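You operate a simulated robot arm through the tools that you are given. There is no shell and no other tool. Be economical: measure what you need, move in short steps, check, and stop when the job is done.

You run a simulated robot arm. Do the job below in one go: nothing can be reset, and whatever is moved stays where it is left.

TASK
Crimp the black hose stub with the die size printed on it.
Fine: load the press, set the die knob, shut the guard, switch on, hold the button till done; leave all as it stands.

Only the result counts: the job must be done as asked and must still hold three seconds after the hand-in. Knocking over, shifting, dropping, spilling or breaking anything else fails it.

THE ROBOT
A 7-joint arm with a two-finger parallel gripper, fixed in place. Base frame: the origin is at the foot of the arm, x ahead of it, y to its left, z up; the work surface is at about z = 0. Readings come in m, rad, newtons and seconds.
With the tool pointing down near the work surface it reaches from about 0.22 to 0.58 m from the base axis. Its first joint turns from -1.152 to 1.152 rad. Payload 2.5 kg.
Tool frame: the origin (TCP) lies between the finger pads and is the grasp point; the fingertips stand 0.023 m ahead of it; z points along the fingers, y is the line along which they close. The gripper opens to 0.094 m. The fingers are 0.038 m wide and 0.01 m thick; the gripper's body (0.054 by 0.096 m) begins 0.039 m behind the TCP.
Orientation is that of the tool frame in the base frame, as a unit quaternion [x, y, z, w]. With the fingers straight down and closing along the base's y, the tool's x points along the base's -x, its y along +y and its z along -z.

THE INTERFACE
- The arm moves only by the tool step_arm. Its argument "rows" is a list of rows, each an object of numbers (a shift or turn left out is 0, a gripper value left out holds the last): "x", "y", "z": the shift along the tool's x, y, z in m; "ax", "ay", "az": the turn, a rotation vector about the tool's x, y, z in rad; "hand": the closure, from 0 (fully open) to 1 (shut). In form: [{"x": .., "y": .., "z": .., "ax": .., "ay": .., "az": .., "hand": ..}, ...]. A call has 1 to 8 rows; each row shifts and turns the commanded pose from where the row before left it, along the tool's axes as they then stand. Rows are played at 5 a second. More than 0.05 m and 0.15 rad between two rows, or a gripper value outside its range, and nothing of the call is played. A pose out of reach is approached as far as the arm can. The call stops where the force on the tool passes 70 N (or 10 N more than at its start, if that is more) or the arm is blocked; 0.2 s more then pass. The fingers move at their own pace (about 0.108 m/s each) and stop on an object; they squeeze with about 29 N. The grip force told is the motor's: it shows also when the fingers shut on nothing. Time passes only in rows, and 0.2 s behind the last, so rows that do not move let the fingers close. It gives the time, the measured TCP pose, the force on the tool (base axes), the opening and the grip force at its end, in the units of the frame above (readings bear some noise), with the torque about the TCP (base axes, N m) and any sound that the robot's microphone picked up, and new pictures: "show" is both (left out), scene, wrist or none.
- Cameras (640 x 400 px; columns grow to the right, rows downward): "scene" is fixed at [0.1102, -0.4001, 0.5489]; the picture's right is [0.89, -0.46, 0.00], its down [-0.24, -0.46, -0.85] and it looks along [0.39, 0.76, -0.52] (base axes); focal length 310 px, centre (320, 200). "wrist" rides on the gripper at [0.086, 0.016, -0.075] in the tool frame; the picture's right is [-0.18, 0.98, 0.00], its down [-0.58, -0.11, -0.81] and it looks along [-0.79, -0.15, 0.59] (tool axes); focal length 243 px, centre (320, 200). There is no depth. A picture from a camera that has moved, and an enlarged one, comes with that camera's place and axes in the base frame and with its lens.
- zoom(camera, box): a new picture of the part [left, top, right, bottom] of that camera's present view, enlarged. It takes no simulated time.
- close_job(): hands the job in; it is judged then, once.

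Work in short steps. Places have to be worked out from the pictures, the camera data and where the tool is seen: move nearer, look again, correct. Check each grasp and each placing, and mend what went wrong. You have 120 turns and 200 pictures in all, those below and enlarged ones among them. Open the gripper and draw the arm clear of the work before you hand the job in, unless the task says otherwise; then end with one line.

The tools are called after "Call:" as a command line: name --argument value ..., lists and objects as JSON in quotes. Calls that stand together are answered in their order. step_arm: Moves the arm, as the interface text tells. Its arguments: {"type":"object","properties":{"rows":{"type":"array","items":{"type":"object","properties":{"x":{"type":"number"},"y":{"type":"number"},"z":{"type":"number"},"ax":{"type":"number"},"ay":{"type":"number"},"az":{"type":"number"},"hand":{"type":"number"}}}},"show":{"type":"string","enum":["both","scene","wrist","none"]}},"required":["rows"]} The other tools are called the same way: zoom (camera, box) takes an enlarged picture of a part of a camera's view; close_job () hands the job in.

At the start:

```text
time: 0.0
tcp_pos: [0.3303, 0.1801, 0.3091]
tcp_rot: [0.0, 1.0, 0.0, -0.001]
contact_force: [0.0, -0.9, -0.5]
torque: [-0.01, -0.01, -0.01]
gripper_width: 0.0941
grasp_force: 0.0
```

scene: 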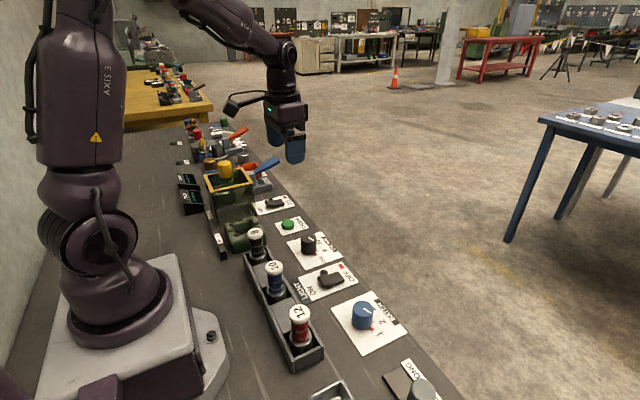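
wrist: 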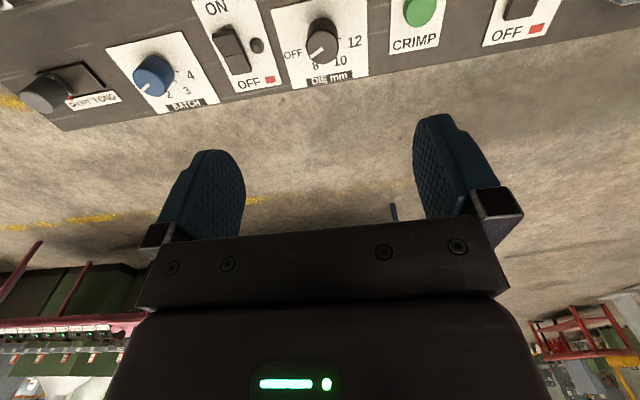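

I start by enlarging the scene view on the bench to identify the stubs, press, knobs, and labels.

Call:
zoom --camera "scene" --box '[160, 110, 320, 210]'

Call:
zoom --camera "scene" --box '[190, 200, 446, 360]'

Call:
zoom --camera "scene" --box '[230, 220, 330, 360]'

```text
4.00 times, centred on (240, 160) of scene
camera zoom: at [0.1102, -0.4001, 0.5489], right [0.89, -0.46, 0.0], down [-0.24, -0.46, -0.85], along [0.39, 0.76, -0.52], focal length 1242 px, centre (640, 360)
```

zoom: 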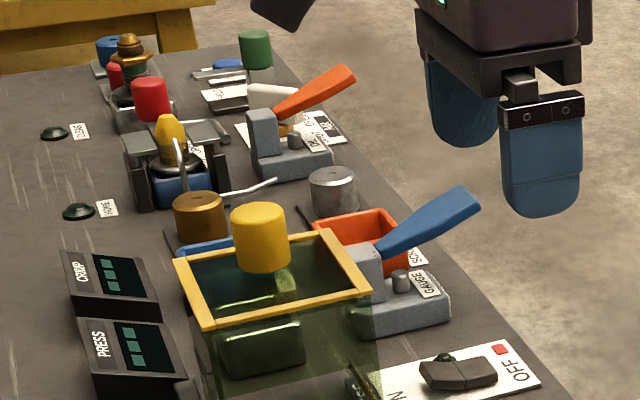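

```text
2.50 times, centred on (318, 280) of scene
camera zoom: at [0.1102, -0.4001, 0.5489], right [0.89, -0.46, 0.0], down [-0.24, -0.46, -0.85], along [0.39, 0.76, -0.52], focal length 776 px, centre (325, 0)
```

zoom: 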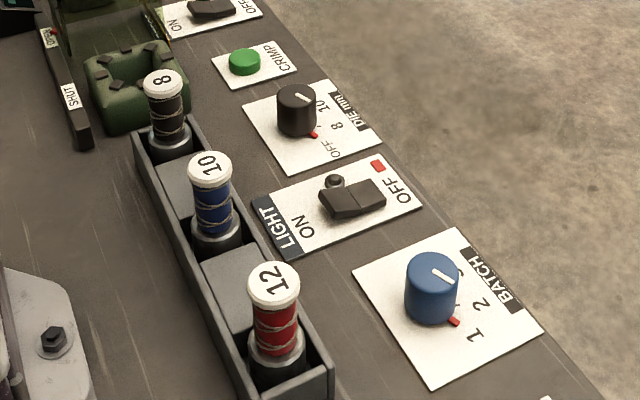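

```text
2.86 times, centred on (280, 290) of scene
camera zoom: at [0.1102, -0.4001, 0.5489], right [0.89, -0.46, 0.0], down [-0.24, -0.46, -0.85], along [0.39, 0.76, -0.52], focal length 887 px, centre (434, -57)
```

zoom: 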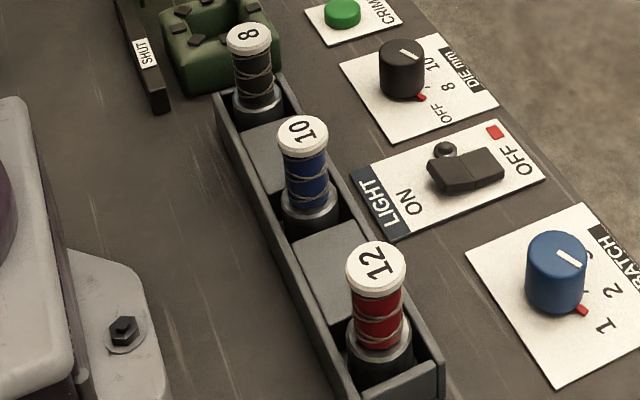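

The black stub is marked 8. I zoom the wrist view at the die knob, and tilt the tool to look down on the bench.

Call:
step_arm --rows '[{"ay": 0.14}, {"ay": 0.14}, {"ay": 0.14}, {"ay": 0.14}, {"ay": 0.14}]'

Call:
zoom --camera "wrist" --box '[160, 0, 640, 300]'

```text
time: 1.2
tcp_pos: [0.3296, 0.1795, 0.3091]
tcp_rot: [0.0, 0.939, 0.0, -0.343]
contact_force: [0.3, 1.0, -0.8]
torque: [-0.04, 0.0, -0.02]
gripper_width: 0.094
grasp_force: 0.0
camera wrist: at [0.3117, 0.1951, 0.4226], right [0.14, 0.98, -0.12], down [0.96, -0.11, 0.24], along [0.22, -0.15, -0.96], focal length 243 px, centre (320, 200)
```

scene: 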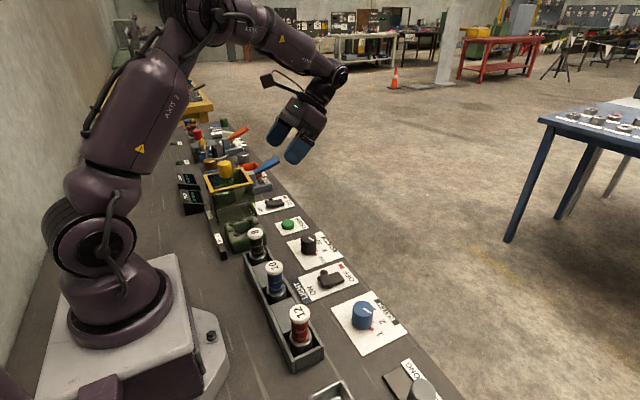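
wrist: 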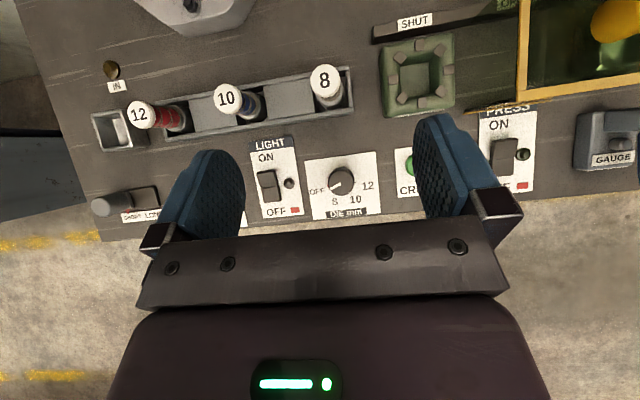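

```text
1.33 times, centred on (400, 150) of wrist
camera zoom: at [0.3117, 0.1951, 0.4226], right [0.14, 0.98, -0.12], down [0.96, -0.11, 0.24], along [0.22, -0.15, -0.96], focal length 324 px, centre (213, 267)
```

zoom: 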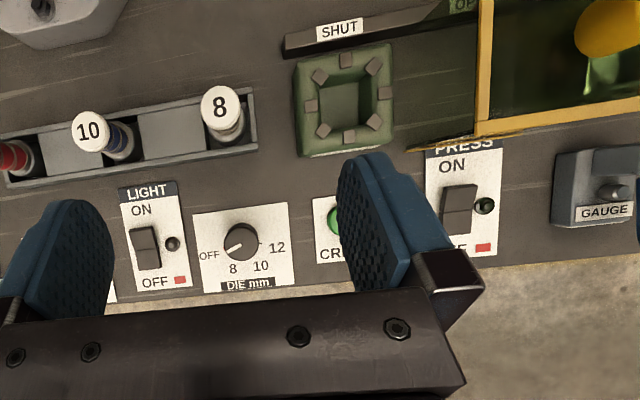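

The stub cap is at about (0.238, 0.172, 0.12), nest centre at (0.24, 0.292, 0.05), die knob (0.371, 0.174) at OFF. I straighten the tool and move above the stub, looking again.

Call:
step_arm --rows '[{"ay": -0.14}, {"ay": -0.14}, {"ay": -0.14}, {"ay": -0.14}, {"ay": -0.14}, {"x": 0.046, "y": -0.004, "z": 0.04}, {"x": 0.046, "y": -0.004, "z": 0.04}, {}]'

Call:
zoom --camera "scene" --box '[200, 150, 328, 270]'

```text
refused: row 6 steps farther than a row can; nothing moved
```

```text
3.33 times, centred on (264, 210) of scene
camera zoom: at [0.1102, -0.4001, 0.5489], right [0.89, -0.46, 0.0], down [-0.24, -0.46, -0.85], along [0.39, 0.76, -0.52], focal length 1035 px, centre (507, 167)
```

zoom: 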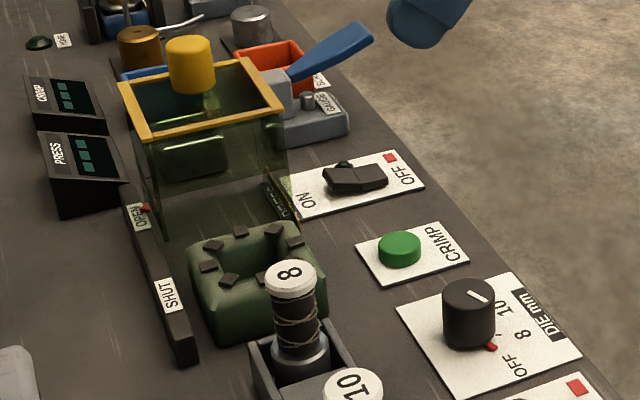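

The step limit is on the vector, so I use smaller steps.

Call:
step_arm --rows '[{"ay": -0.14}, {"ay": -0.14}, {"ay": -0.14}, {"ay": -0.14}, {"ay": -0.14}, {"x": 0.046, "y": -0.004}, {"x": 0.046, "y": -0.004}, {"z": 0.045}]'

```text
time: 3.0
tcp_pos: [0.237, 0.1712, 0.2656]
tcp_rot: [0.001, 1.0, 0.001, -0.001]
contact_force: [-0.1, -0.3, 0.0]
torque: [0.0, -0.01, 0.01]
gripper_width: 0.0941
grasp_force: 0.0
camera wrist: at [0.1502, 0.1871, 0.3399], right [0.18, 0.98, 0.0], down [0.58, -0.11, 0.81], along [0.79, -0.15, -0.59], focal length 243 px, centre (320, 200)
```

scene: 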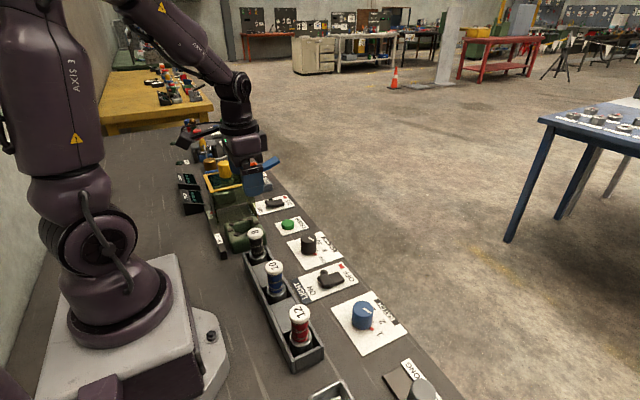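
wrist: 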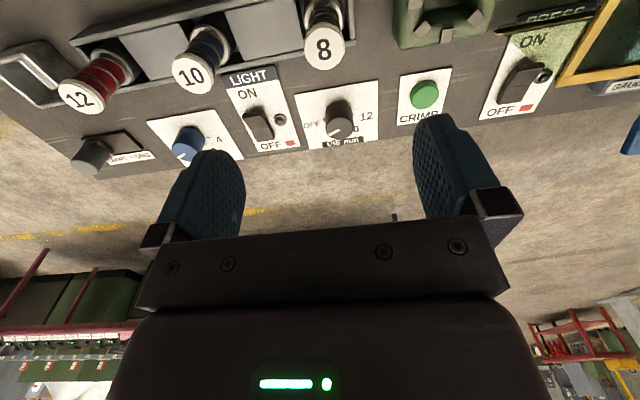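

The cap reading agrees: (0.238, 0.174, 0.12). I descend to z≈0.15 and check.

Call:
step_arm --rows '[{"z": 0.045, "y": 0.002}, {"z": 0.045}, {"z": 0.025}]'

Call:
zoom --camera "scene" --box '[180, 160, 340, 280]'

```text
time: 3.8
tcp_pos: [0.2378, 0.1739, 0.1494]
tcp_rot: [0.0, 1.0, 0.0, 0.0]
contact_force: [-0.7, 0.2, 0.7]
torque: [0.01, -0.03, 0.01]
gripper_width: 0.0942
grasp_force: 0.0
camera wrist: at [0.1518, 0.1898, 0.2245], right [0.18, 0.98, 0.0], down [0.58, -0.11, 0.81], along [0.79, -0.15, -0.59], focal length 243 px, centre (320, 200)
```

scene: 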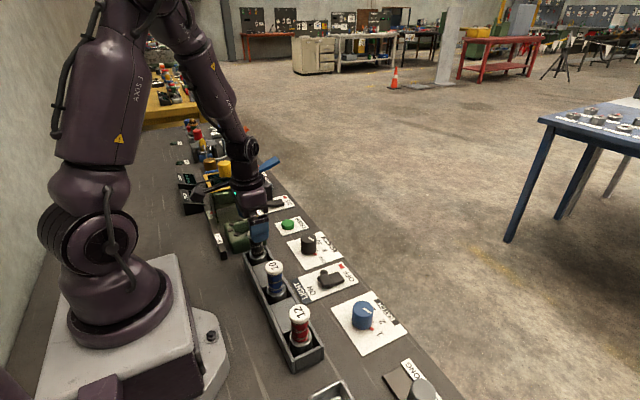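
wrist: 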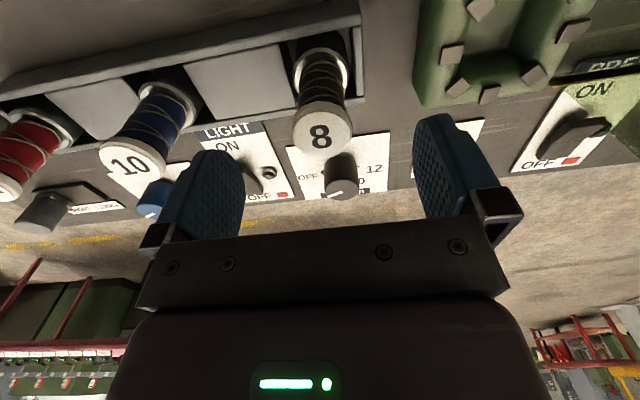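

```text
3.33 times, centred on (260, 220) of scene
camera zoom: at [0.1102, -0.4001, 0.5489], right [0.89, -0.46, 0.0], down [-0.24, -0.46, -0.85], along [0.39, 0.76, -0.52], focal length 1035 px, centre (520, 133)
```

zoom: 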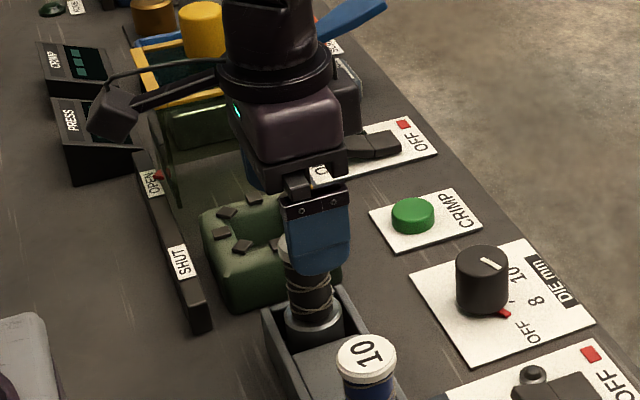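

Aligned over the cap. I descend to z≈0.092 around the stub and close.

Call:
step_arm --rows '[{"z": 0.03, "y": 0.001}, {"z": 0.027}, {}, {"hand": 1}, {"hand": 1}, {"hand": 1}, {"hand": 1}]'

Call:
zoom --camera "scene" --box '[180, 160, 340, 280]'

```text
time: 5.4
tcp_pos: [0.2388, 0.1764, 0.0929]
tcp_rot: [0.0, 1.0, 0.0, 0.0]
contact_force: [-0.3, -0.2, 0.3]
torque: [-0.02, -0.02, 0.03]
gripper_width: 0.0348
grasp_force: 29.4
camera wrist: at [0.1524, 0.191, 0.1674], right [0.18, 0.98, 0.0], down [0.58, -0.11, 0.81], along [0.79, -0.15, -0.59], focal length 243 px, centre (320, 200)
```

scene: 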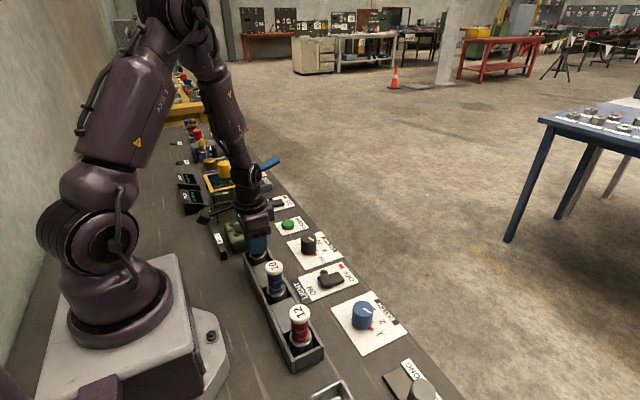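
wrist: 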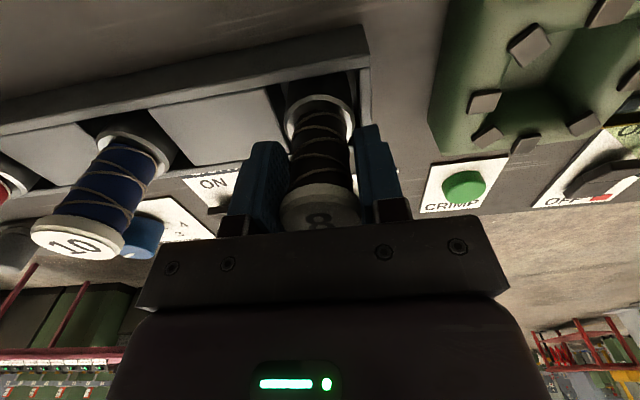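

```text
3.33 times, centred on (260, 220) of scene
camera zoom: at [0.1103, -0.4001, 0.5489], right [0.89, -0.46, 0.0], down [-0.24, -0.46, -0.85], along [0.39, 0.76, -0.52], focal length 1035 px, centre (520, 133)
```

zoom: 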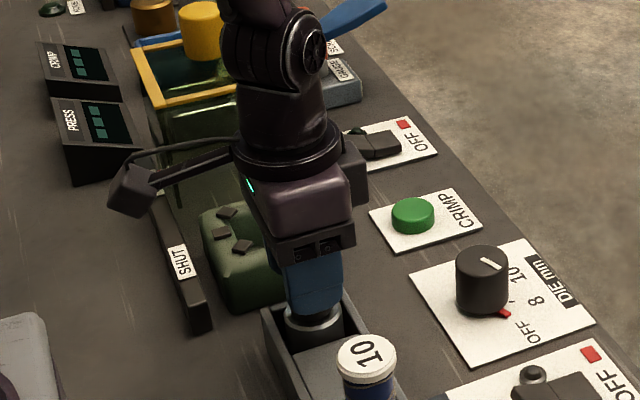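

The stub is held (width 0.035). I lift it straight up slowly.

Call:
step_arm --rows '[{"z": -0.02}, {"z": -0.04}, {"z": -0.045}, {"z": -0.04}, {}]'

Call:
zoom --camera "scene" --box '[180, 130, 340, 250]'

```text
time: 6.6
tcp_pos: [0.2397, 0.1769, 0.2385]
tcp_rot: [-0.001, 1.0, 0.0, 0.0]
contact_force: [0.5, -0.6, -3.4]
torque: [-0.04, -0.01, -0.03]
gripper_width: 0.0349
grasp_force: 28.2
camera wrist: at [0.1532, 0.1922, 0.3134], right [0.18, 0.98, 0.0], down [0.58, -0.11, 0.81], along [0.79, -0.15, -0.59], focal length 243 px, centre (320, 200)
```

scene: 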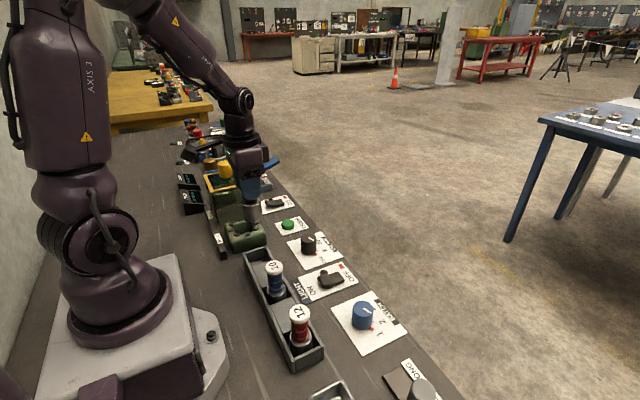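
wrist: 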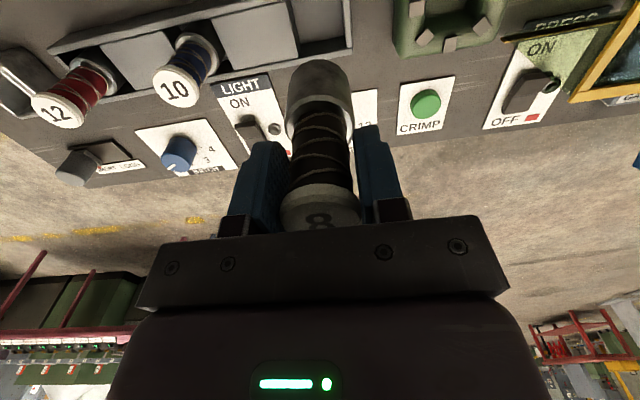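

```text
3.33 times, centred on (260, 190) of scene
camera zoom: at [0.1102, -0.4001, 0.5489], right [0.89, -0.46, 0.0], down [-0.24, -0.46, -0.85], along [0.39, 0.76, -0.52], focal length 1035 px, centre (520, 233)
```

zoom: 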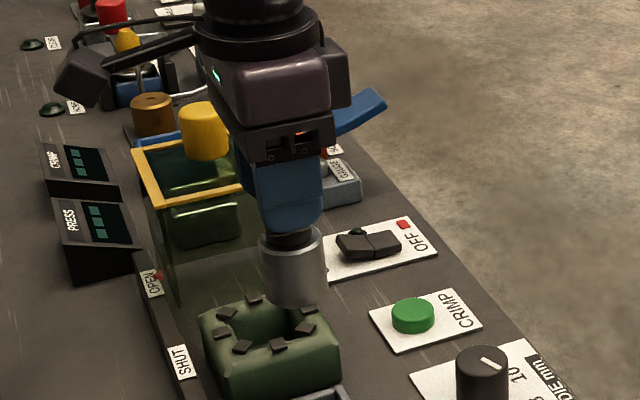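

Stub is held upright, its bottom about 0.075 below the TCP. I move over towards the nest at y≈0.29 and check the alignment.

Call:
step_arm --rows '[{"y": 0.04}, {"y": 0.04}, {"y": 0.034}, {}]'

Call:
zoom --camera "scene" --box '[180, 130, 340, 250]'

Call:
zoom --camera "wrist" --box '[200, 0, 440, 150]'

```text
time: 7.6
tcp_pos: [0.2384, 0.2901, 0.237]
tcp_rot: [0.0, 1.0, 0.0, 0.0]
contact_force: [-0.3, 0.1, -3.5]
torque: [-0.02, 0.01, 0.02]
gripper_width: 0.0351
grasp_force: 29.0
camera wrist: at [0.1525, 0.3041, 0.3121], right [0.18, 0.98, 0.0], down [0.58, -0.11, 0.81], along [0.79, -0.15, -0.59], focal length 243 px, centre (320, 200)
```

scene: 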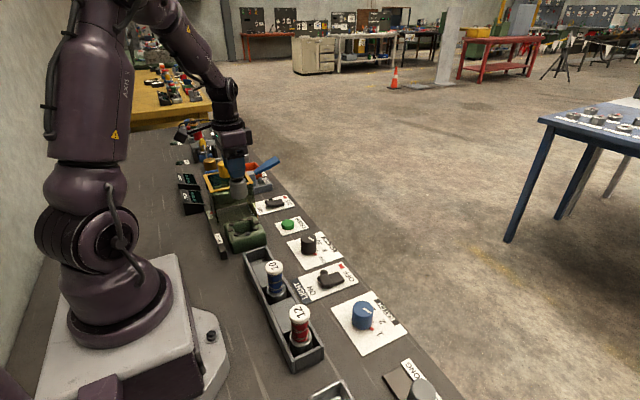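
wrist: 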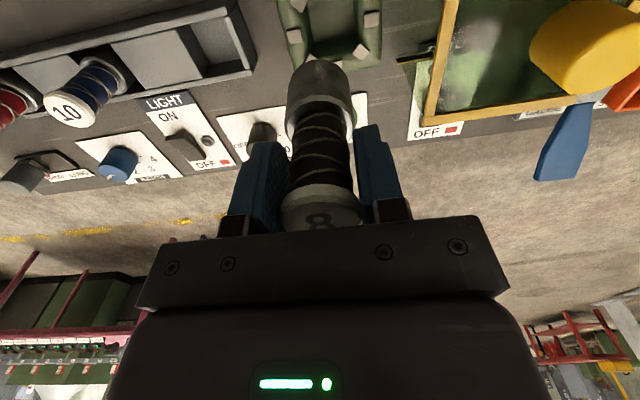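

```text
3.33 times, centred on (260, 190) of scene
camera zoom: at [0.1103, -0.4001, 0.5489], right [0.89, -0.46, 0.0], down [-0.24, -0.46, -0.85], along [0.39, 0.76, -0.52], focal length 1035 px, centre (520, 233)
```

zoom: 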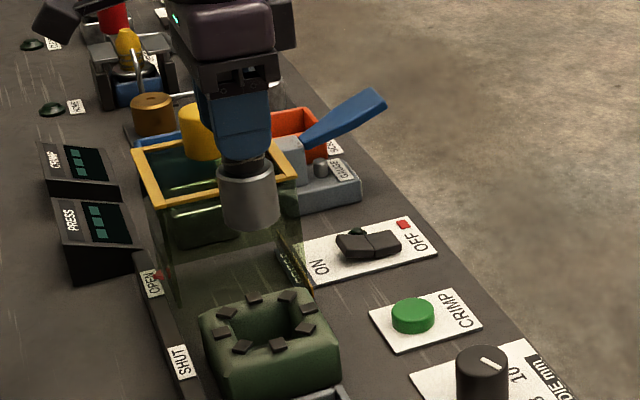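

```text
2.67 times, centred on (320, 75) of wrist
camera zoom: at [0.1525, 0.3041, 0.3121], right [0.18, 0.98, 0.0], down [0.58, -0.11, 0.81], along [0.79, -0.15, -0.59], focal length 647 px, centre (320, 533)
```

zoom: 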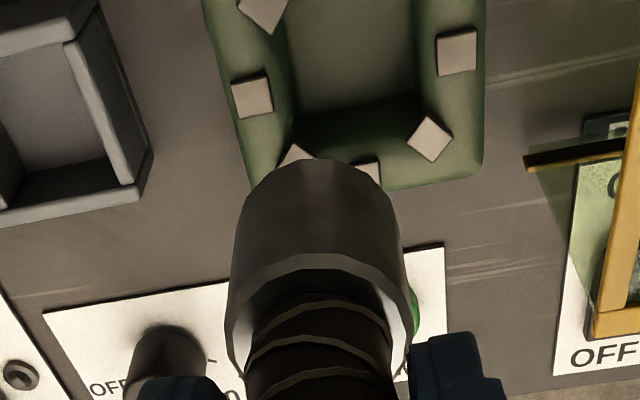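

Nest centre works out at about (0.238, 0.297, top 0.055), opening ~0.055. I shift 7 mm in y and lower to just above the nest.

Call:
step_arm --rows '[{"y": 0.007}, {"z": 0.045}, {"z": 0.045}, {}]'

Call:
zoom --camera "scene" --box '[200, 170, 296, 260]'

Call:
zoom --camera "wrist" --box '[200, 0, 440, 150]'

```text
time: 8.6
tcp_pos: [0.2378, 0.2963, 0.1466]
tcp_rot: [0.0, 1.0, 0.0, 0.0]
contact_force: [-0.9, -0.4, -3.2]
torque: [0.0, -0.05, -0.04]
gripper_width: 0.0349
grasp_force: 29.0
camera wrist: at [0.1514, 0.3119, 0.2208], right [0.18, 0.98, 0.0], down [0.58, -0.11, 0.81], along [0.79, -0.15, -0.59], focal length 243 px, centre (320, 200)
```

scene: 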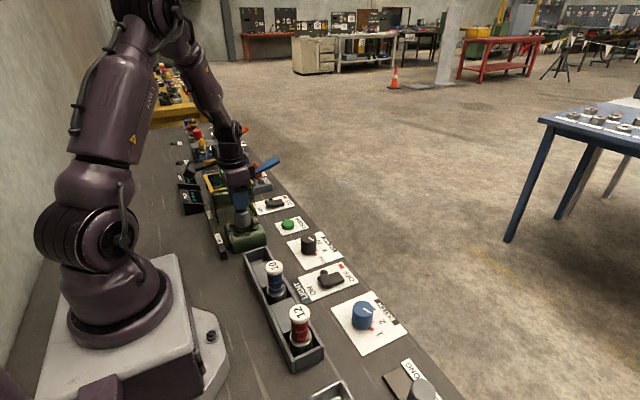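
wrist: 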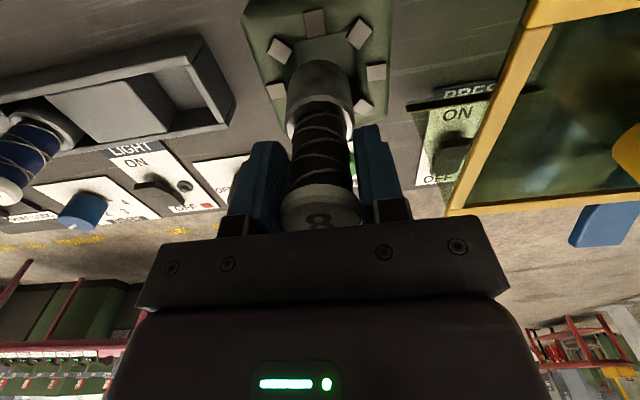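

```text
4.44 times, centred on (248, 215) of scene
camera zoom: at [0.1103, -0.4001, 0.5489], right [0.89, -0.46, 0.0], down [-0.24, -0.46, -0.85], along [0.39, 0.76, -0.52], focal length 1380 px, centre (640, 133)
```

zoom: 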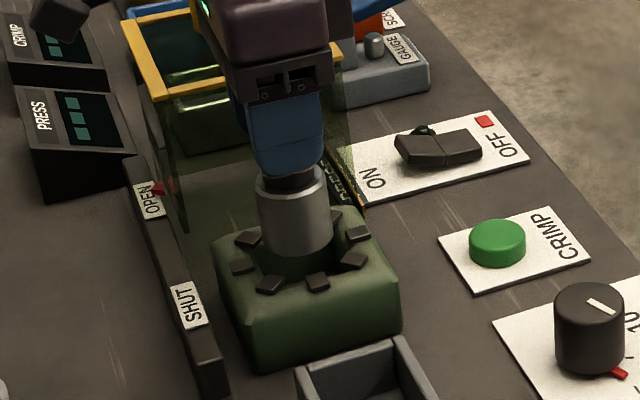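

```text
2.67 times, centred on (320, 75) of wrist
camera zoom: at [0.1514, 0.3119, 0.2208], right [0.18, 0.98, 0.0], down [0.58, -0.11, 0.81], along [0.79, -0.15, -0.59], focal length 647 px, centre (320, 533)
```

zoom: 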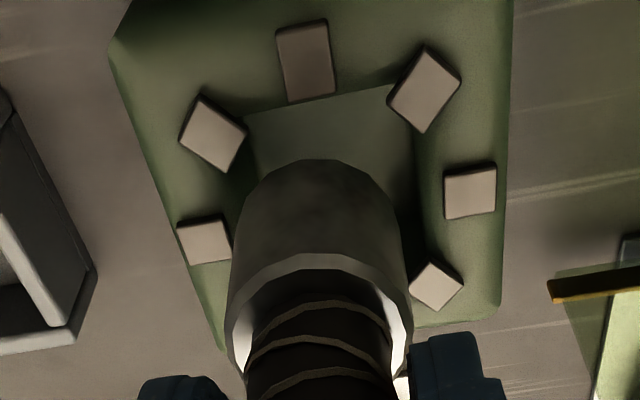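

Jaw centres give (0.237, 0.299): I shift another 2.5 mm and lower gently until it seats.

Call:
step_arm --rows '[{"y": 0.0025}, {"z": 0.012}, {"z": 0.012}, {"z": 0.008}, {"z": 0.006}, {}]'

Call:
zoom --camera "scene" --box '[200, 170, 296, 260]'

```text
time: 10.0
tcp_pos: [0.2366, 0.2987, 0.1088]
tcp_rot: [0.0, 1.0, 0.0, 0.0]
contact_force: [-0.1, 0.0, -3.2]
torque: [0.01, 0.0, 0.02]
gripper_width: 0.0351
grasp_force: 29.1
camera wrist: at [0.1512, 0.3144, 0.1835], right [0.18, 0.98, 0.0], down [0.58, -0.11, 0.81], along [0.79, -0.15, -0.59], focal length 243 px, centre (320, 200)
```

scene: 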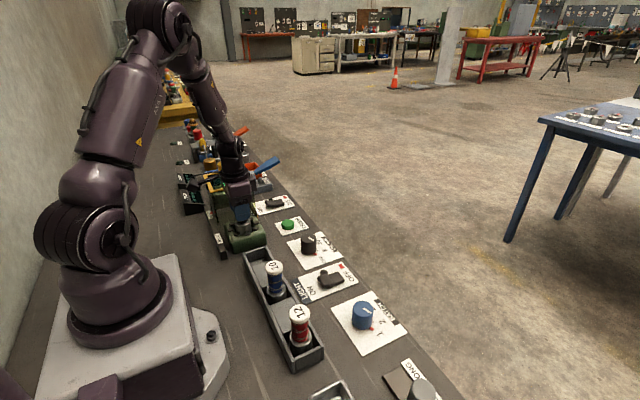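
wrist: 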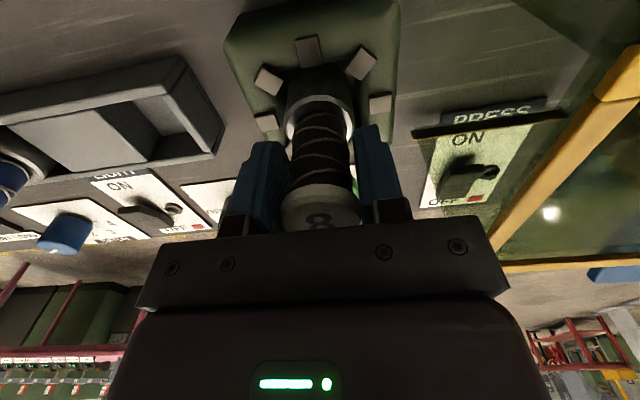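

```text
4.44 times, centred on (248, 215) of scene
camera zoom: at [0.1103, -0.4001, 0.5489], right [0.89, -0.46, 0.0], down [-0.24, -0.46, -0.85], along [0.39, 0.76, -0.52], focal length 1380 px, centre (640, 133)
```

zoom: 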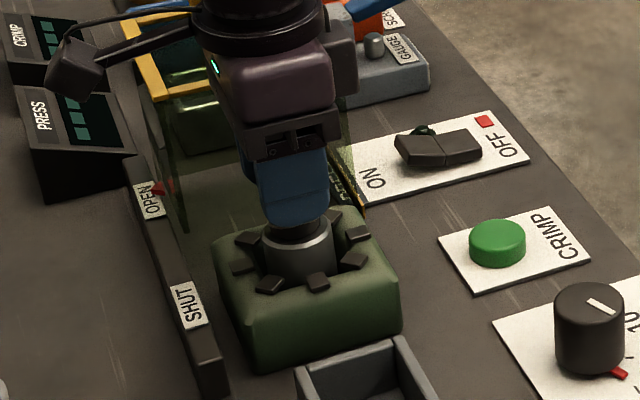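

No contact yet; the ferrule is inside the nest. I continue lowering.

Call:
step_arm --rows '[{"z": 0.006}, {"z": 0.005}, {"z": 0.004}, {"z": 0.004}, {}]' --show "none"

```text
time: 11.2
tcp_pos: [0.2388, 0.3007, 0.0923]
tcp_rot: [0.0, 1.0, 0.002, 0.002]
contact_force: [-3.7, -8.5, 43.9]
torque: [0.0, -0.05, -0.02]
gripper_width: 0.0353
grasp_force: 28.7
```

Seated with 44 N at z≈0.092. I relieve the push and check the view before releasing.

Call:
step_arm --rows '[{"z": -0.003}, {}]'

Call:
zoom --camera "scene" --box '[200, 170, 296, 260]'

```text
time: 11.8
tcp_pos: [0.2352, 0.2997, 0.091]
tcp_rot: [0.0, 1.0, -0.001, -0.001]
contact_force: [2.2, 2.4, 0.4]
torque: [0.22, -0.23, -0.01]
gripper_width: 0.0348
grasp_force: 29.2
camera wrist: at [0.1509, 0.3142, 0.1671], right [0.18, 0.98, 0.0], down [0.58, -0.11, 0.81], along [0.79, -0.15, -0.59], focal length 243 px, centre (320, 200)
```

scene: 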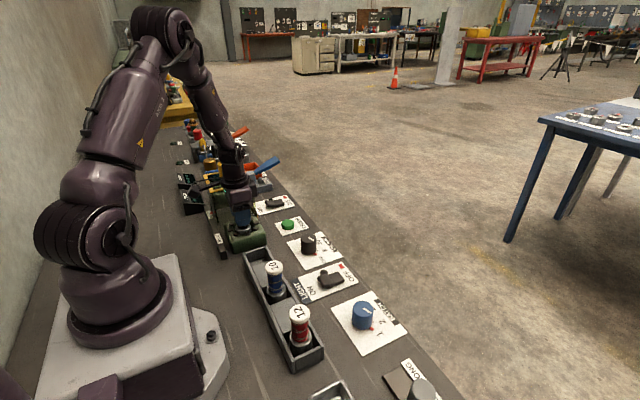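
wrist: 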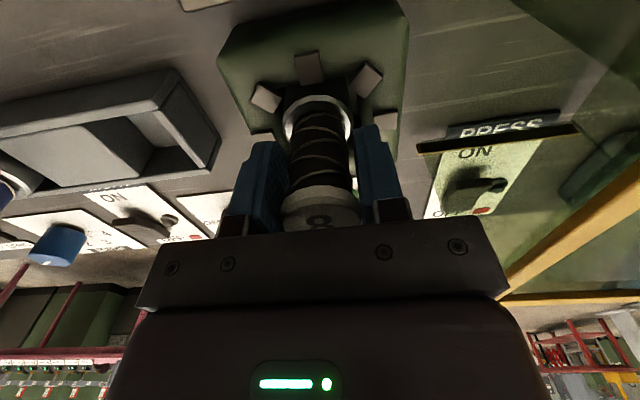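

```text
4.44 times, centred on (248, 215) of scene
camera zoom: at [0.1102, -0.4001, 0.5489], right [0.89, -0.46, 0.0], down [-0.24, -0.46, -0.85], along [0.39, 0.76, -0.52], focal length 1380 px, centre (640, 133)
```

zoom: 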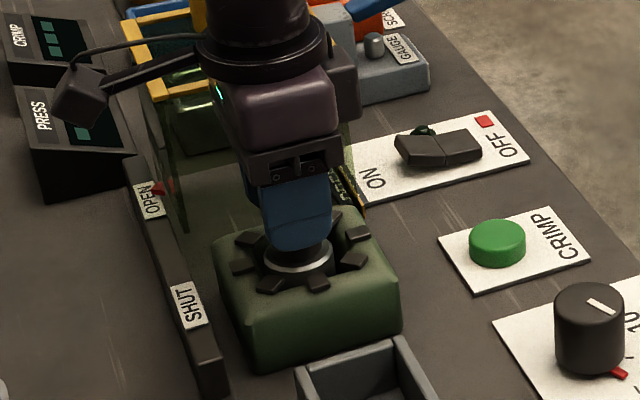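

It slid slightly deeper; I press gently a bit more to find the true bottom.

Call:
step_arm --rows '[{"z": 0.003}, {"z": 0.003}, {}]' --show "none"

```text
time: 12.6
tcp_pos: [0.2383, 0.2999, 0.0881]
tcp_rot: [-0.001, 1.0, 0.002, 0.001]
contact_force: [-3.2, -6.0, 43.5]
torque: [0.06, -0.3, -0.02]
gripper_width: 0.0351
grasp_force: 29.1
```

Likely the fingers are slipping on a bottomed stub. I ease off, open, and back up to look.

Call:
step_arm --rows '[{"z": -0.004}, {"hand": 0.6}, {"hand": 0.3}, {"hand": 0.0}, {}, {"z": -0.04}, {"z": -0.045}, {"z": -0.045}]'

Call:
zoom --camera "scene" --box '[200, 170, 296, 260]'

Call:
zoom --camera "wrist" --box '[200, 0, 440, 150]'

```text
time: 14.4
tcp_pos: [0.238, 0.2973, 0.223]
tcp_rot: [0.0, 1.0, 0.0, 0.001]
contact_force: [-0.6, -0.4, -0.3]
torque: [-0.02, -0.01, -0.01]
gripper_width: 0.094
grasp_force: 0.0
camera wrist: at [0.1528, 0.3131, 0.2967], right [0.18, 0.98, 0.0], down [0.58, -0.11, 0.81], along [0.79, -0.15, -0.59], focal length 243 px, centre (320, 200)
```

scene: 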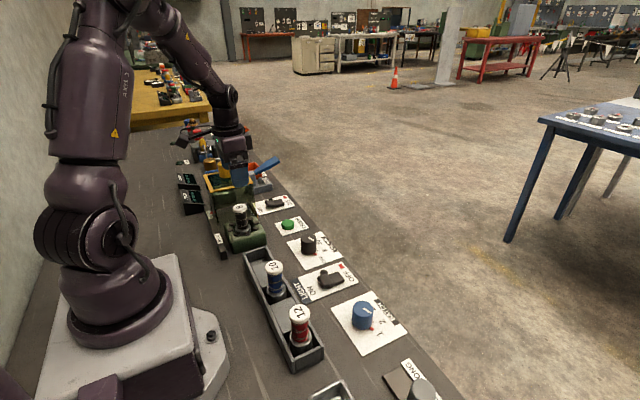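
wrist: 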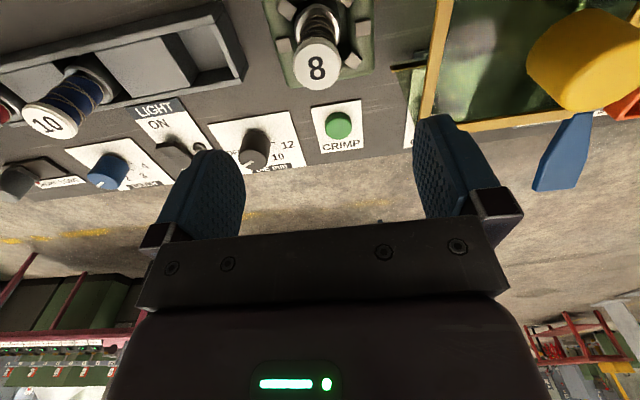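

```text
4.44 times, centred on (248, 215) of scene
camera zoom: at [0.1103, -0.4001, 0.5489], right [0.89, -0.46, 0.0], down [-0.24, -0.46, -0.85], along [0.39, 0.76, -0.52], focal length 1380 px, centre (640, 133)
```

zoom: 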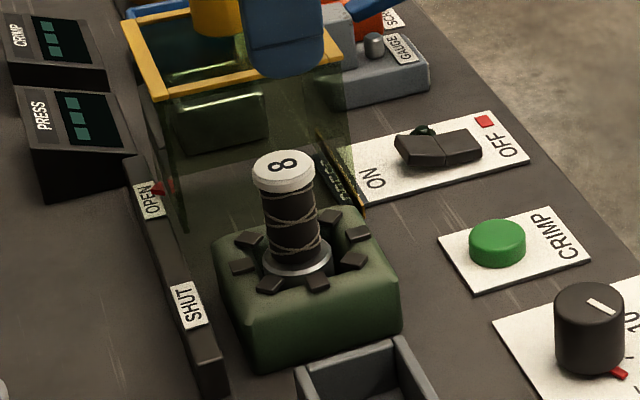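

```text
2.67 times, centred on (320, 75) of wrist
camera zoom: at [0.1528, 0.3131, 0.2967], right [0.18, 0.98, 0.0], down [0.58, -0.11, 0.81], along [0.79, -0.15, -0.59], focal length 647 px, centre (320, 533)
```

zoom: 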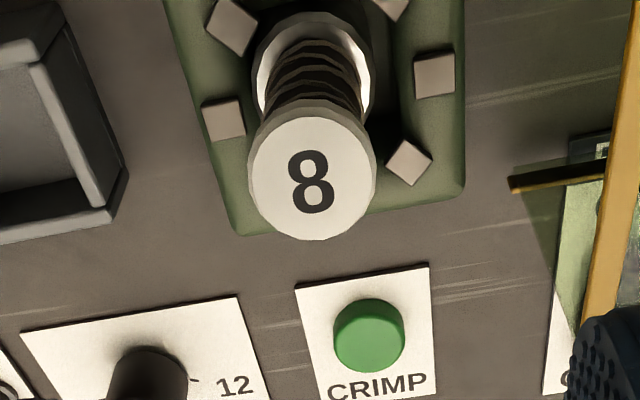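

The stub stands upright in the nest. Now I go for the die knob: move to about (0.32, 0.174) and tilt for a close look.

Call:
step_arm --rows '[{"y": -0.041, "x": -0.025}, {"y": -0.041, "x": -0.025}, {"y": -0.041, "x": -0.025}, {"ay": 0.14}, {"ay": 0.14}, {"ay": 0.14}, {"ay": 0.14}, {}]' --show "wrist"

Call:
zoom --camera "wrist" --box '[250, 60, 450, 185]'

Call:
zoom --camera "scene" --box '[276, 220, 356, 280]'

```text
time: 16.2
tcp_pos: [0.3125, 0.1749, 0.2213]
tcp_rot: [0.0, 0.961, 0.001, -0.277]
contact_force: [0.5, 0.0, -0.4]
torque: [-0.01, 0.03, 0.0]
gripper_width: 0.0939
grasp_force: 0.2
camera wrist: at [0.2798, 0.1902, 0.3307], right [0.16, 0.98, -0.1], down [0.92, -0.11, 0.37], along [0.36, -0.15, -0.92], focal length 243 px, centre (320, 200)
```

wrist: 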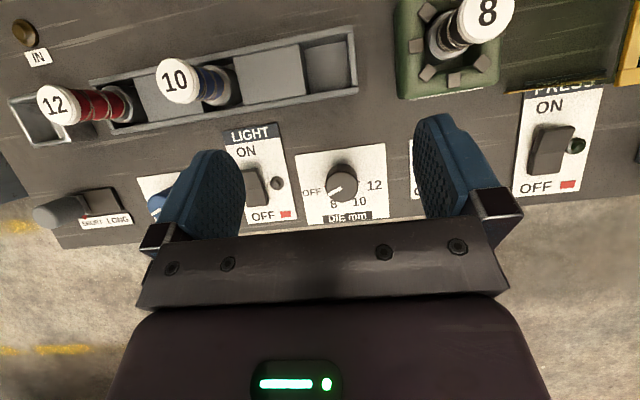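

```text
3.20 times, centred on (350, 122) of wrist
camera zoom: at [0.2798, 0.1902, 0.3307], right [0.16, 0.98, -0.1], down [0.92, -0.11, 0.37], along [0.36, -0.15, -0.92], focal length 776 px, centre (224, 448)
```

zoom: 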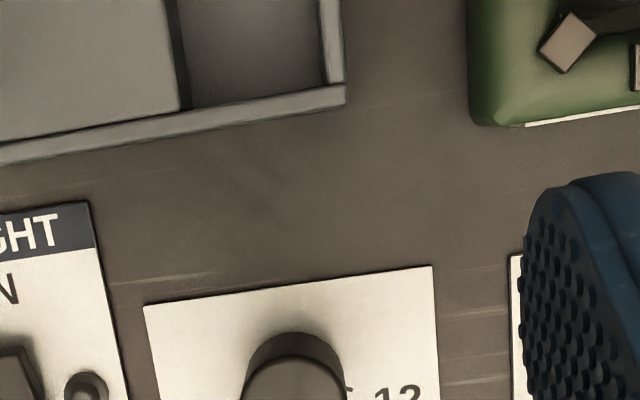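

```text
6.67 times, centred on (316, 250) of scene
camera zoom: at [0.1103, -0.4001, 0.5489], right [0.89, -0.46, 0.0], down [-0.24, -0.46, -0.85], along [0.39, 0.76, -0.52], focal length 2069 px, centre (347, -133)
```

zoom: 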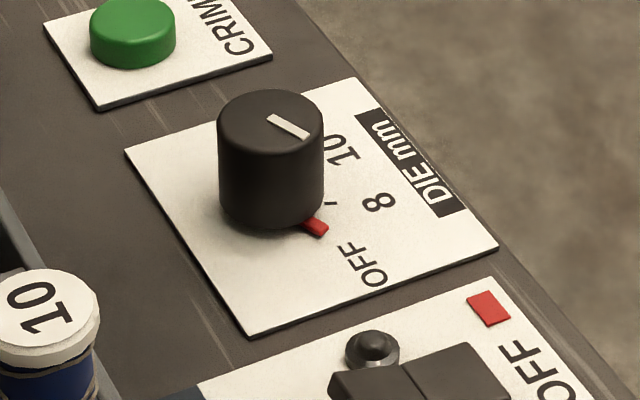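

Call:
zoom --camera "wrist" --box '[290, 140, 394, 230]'

```text
4.44 times, centred on (342, 185) of wrist
camera zoom: at [0.2798, 0.1902, 0.3307], right [0.16, 0.98, -0.1], down [0.92, -0.11, 0.37], along [0.36, -0.15, -0.92], focal length 1078 px, centre (222, 267)
```

zoom: 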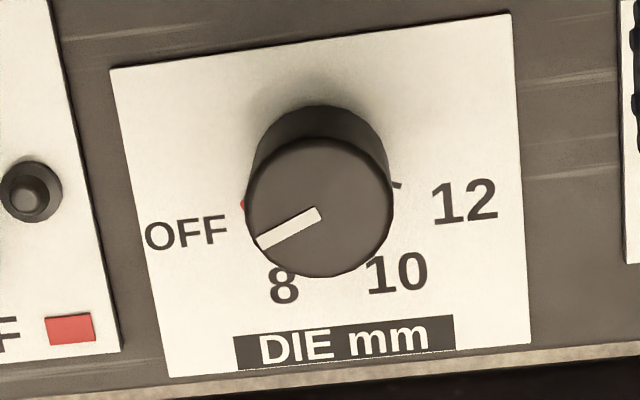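

Knob is at OFF, centre (0.373, 0.174), diameter ~0.04, top 0.053; 8 lies about 45° counter-clockwise from above. I straighten and move over the knob with the fingers partly open.

Call:
step_arm --rows '[{"ay": -0.14}, {"ay": -0.14}, {"ay": -0.14}, {"ay": -0.14}, {"x": -0.03, "hand": 0.2}, {"x": -0.031}, {"z": 0.045}, {"z": 0.045}]'

Call:
zoom --camera "scene" --box '[260, 180, 356, 270]'

```text
time: 18.0
tcp_pos: [0.3714, 0.1748, 0.1272]
tcp_rot: [0.0, 1.0, 0.0, 0.001]
contact_force: [0.4, 0.2, -0.4]
torque: [0.0, 0.0, 0.02]
gripper_width: 0.0752
grasp_force: 0.1
camera wrist: at [0.2864, 0.1903, 0.2031], right [0.18, 0.98, 0.0], down [0.58, -0.11, 0.81], along [0.79, -0.15, -0.59], focal length 243 px, centre (320, 200)
```

scene: 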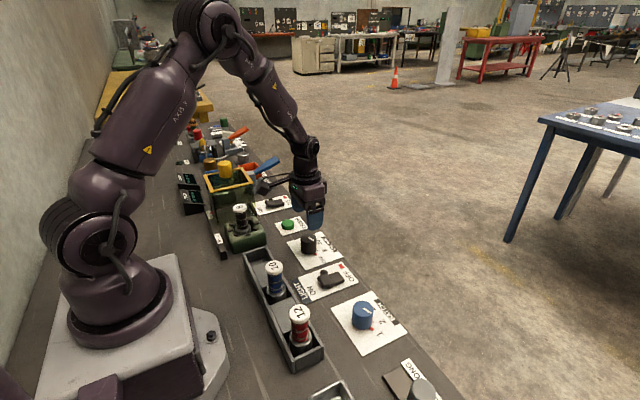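
wrist: 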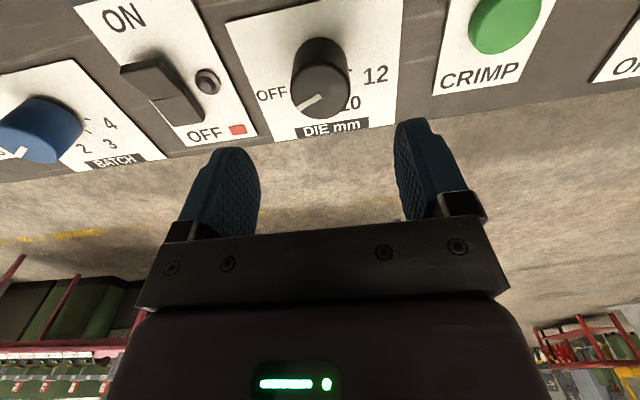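

```text
4.44 times, centred on (308, 225) of scene
camera zoom: at [0.1102, -0.4001, 0.5489], right [0.89, -0.46, 0.0], down [-0.24, -0.46, -0.85], along [0.39, 0.76, -0.52], focal length 1380 px, centre (373, 89)
```

zoom: 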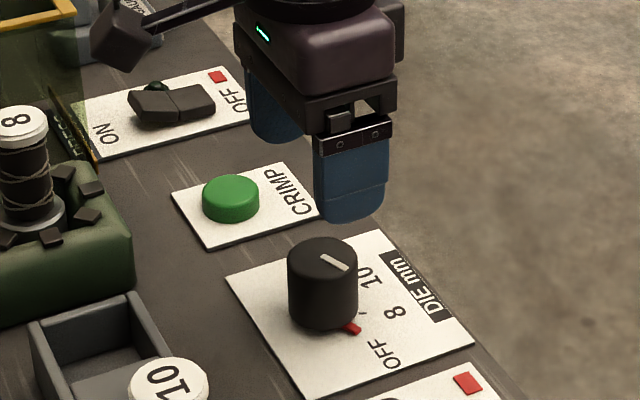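

Aligned. I descend to z≈0.048 and grip the knob.

Call:
step_arm --rows '[{"z": 0.04}, {"z": 0.039}, {}, {"hand": 1}, {"hand": 1}, {"hand": 1}]'

```text
time: 19.4
tcp_pos: [0.3732, 0.1741, 0.051]
tcp_rot: [0.001, 1.0, 0.0, -0.001]
contact_force: [3.8, -3.8, -10.9]
torque: [0.46, 0.0, 0.09]
gripper_width: 0.0412
grasp_force: 45.4
camera wrist: at [0.2865, 0.1902, 0.126], right [0.19, 0.98, 0.0], down [0.58, -0.11, 0.81], along [0.79, -0.15, -0.59], focal length 243 px, centre (320, 200)
```

scene: 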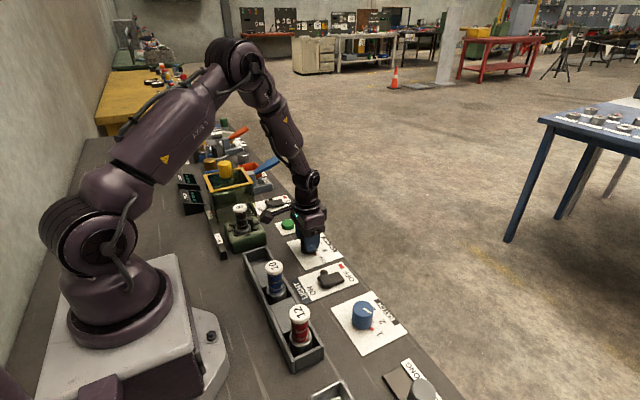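
wrist: 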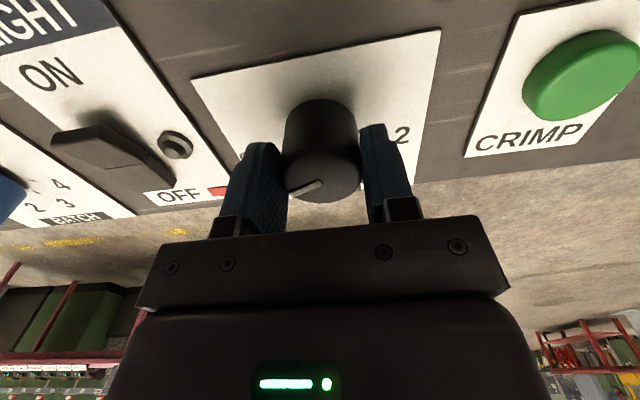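

Knob gripped. I turn it 45° counter-clockwise (az negative) in small steps.

Call:
step_arm --rows '[{"az": -0.112}, {"az": -0.112}, {"az": -0.112}, {"az": -0.112}, {"az": -0.112}, {"az": -0.112}, {"az": -0.113}, {}]'

Call:
zoom --camera "wrist" --box '[220, 60, 440, 240]'

```text
time: 21.2
tcp_pos: [0.3744, 0.1722, 0.0504]
tcp_rot: [-0.381, 0.925, -0.002, -0.002]
contact_force: [6.8, -18.1, -26.5]
torque: [-0.1, 0.83, -0.06]
gripper_width: 0.0415
grasp_force: 44.2
camera wrist: at [0.3013, 0.1229, 0.1268], right [-0.56, 0.83, 0.0], down [0.49, 0.34, 0.8], along [0.66, 0.45, -0.6], focal length 243 px, centre (320, 200)
```

scene: 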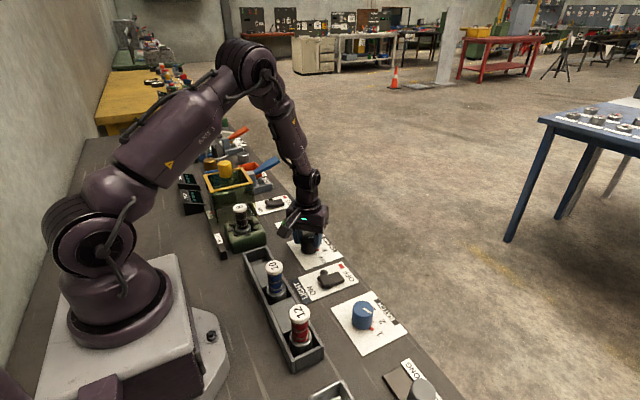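
wrist: 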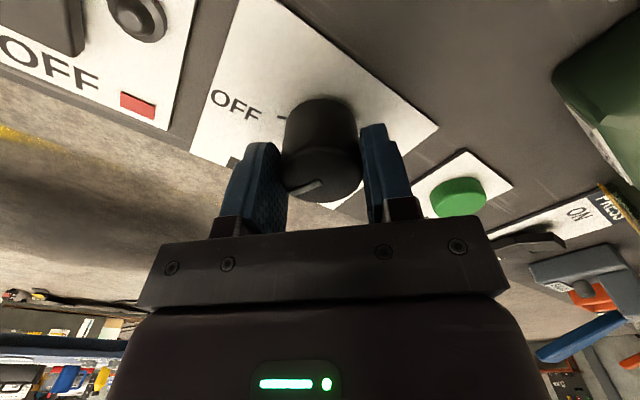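

```text
2.22 times, centred on (330, 150) of wrist
camera zoom: at [0.3013, 0.1229, 0.1268], right [-0.56, 0.83, 0.0], down [0.49, 0.34, 0.8], along [0.66, 0.45, -0.6], focal length 539 px, centre (298, 311)
```

zoom: 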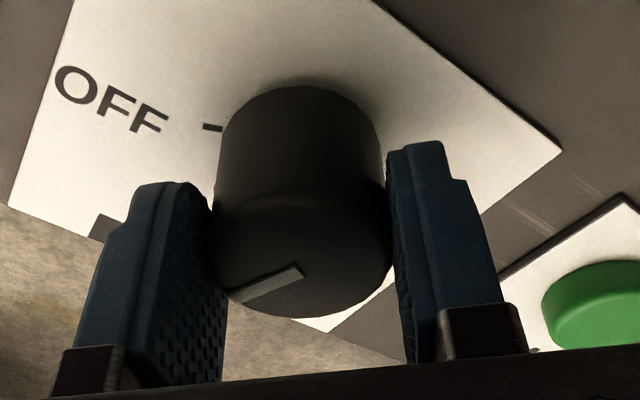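

Knob turned with the fingers. I release, rise, and check the pointer.

Call:
step_arm --rows '[{"hand": 0.5}, {"hand": 0.2}, {"hand": 0.1}, {"z": -0.04}, {"z": -0.04}, {"z": -0.04}]' --show "wrist"

Call:
zoom --camera "scene" --box '[276, 220, 356, 280]'

Call:
zoom --camera "wrist" --box '[220, 0, 412, 120]'

```text
time: 22.6
tcp_pos: [0.3751, 0.1738, 0.1726]
tcp_rot: [-0.383, 0.924, 0.0, 0.0]
contact_force: [0.5, -0.5, 0.0]
torque: [0.0, 0.0, -0.01]
gripper_width: 0.0845
grasp_force: 0.3
camera wrist: at [0.3028, 0.1244, 0.2467], right [-0.56, 0.83, 0.0], down [0.49, 0.33, 0.81], along [0.67, 0.46, -0.59], focal length 243 px, centre (320, 200)
```

wrist: 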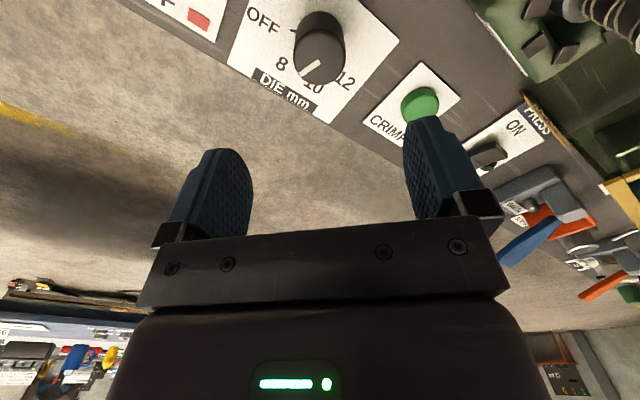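

```text
6.67 times, centred on (316, 250) of scene
camera zoom: at [0.1103, -0.4001, 0.5489], right [0.89, -0.46, 0.0], down [-0.24, -0.46, -0.85], along [0.39, 0.76, -0.52], focal length 2069 px, centre (347, -133)
```

zoom: 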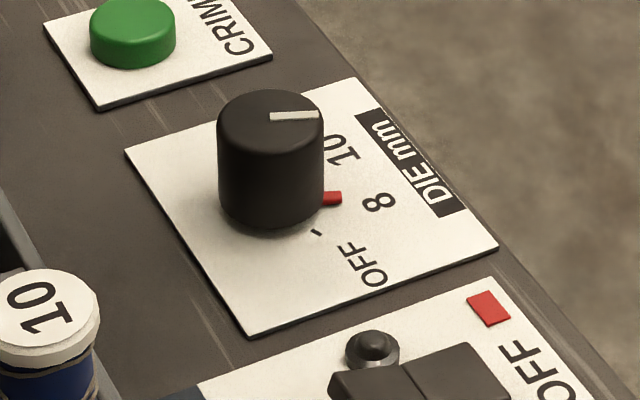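

```text
3.33 times, centred on (316, 60) of wrist
camera zoom: at [0.3028, 0.1244, 0.2467], right [-0.56, 0.83, 0.0], down [0.49, 0.33, 0.81], along [0.67, 0.46, -0.59], focal length 809 px, centre (333, 667)
```

zoom: 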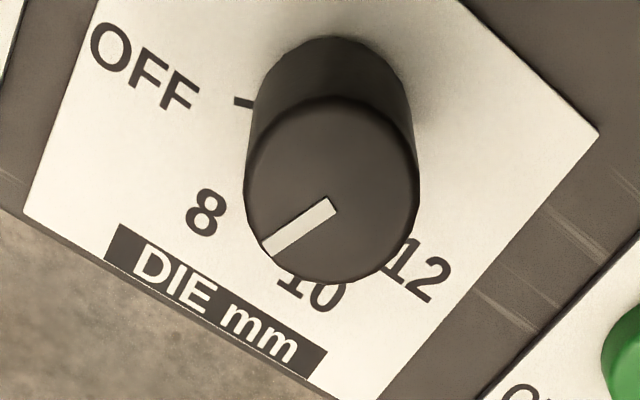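

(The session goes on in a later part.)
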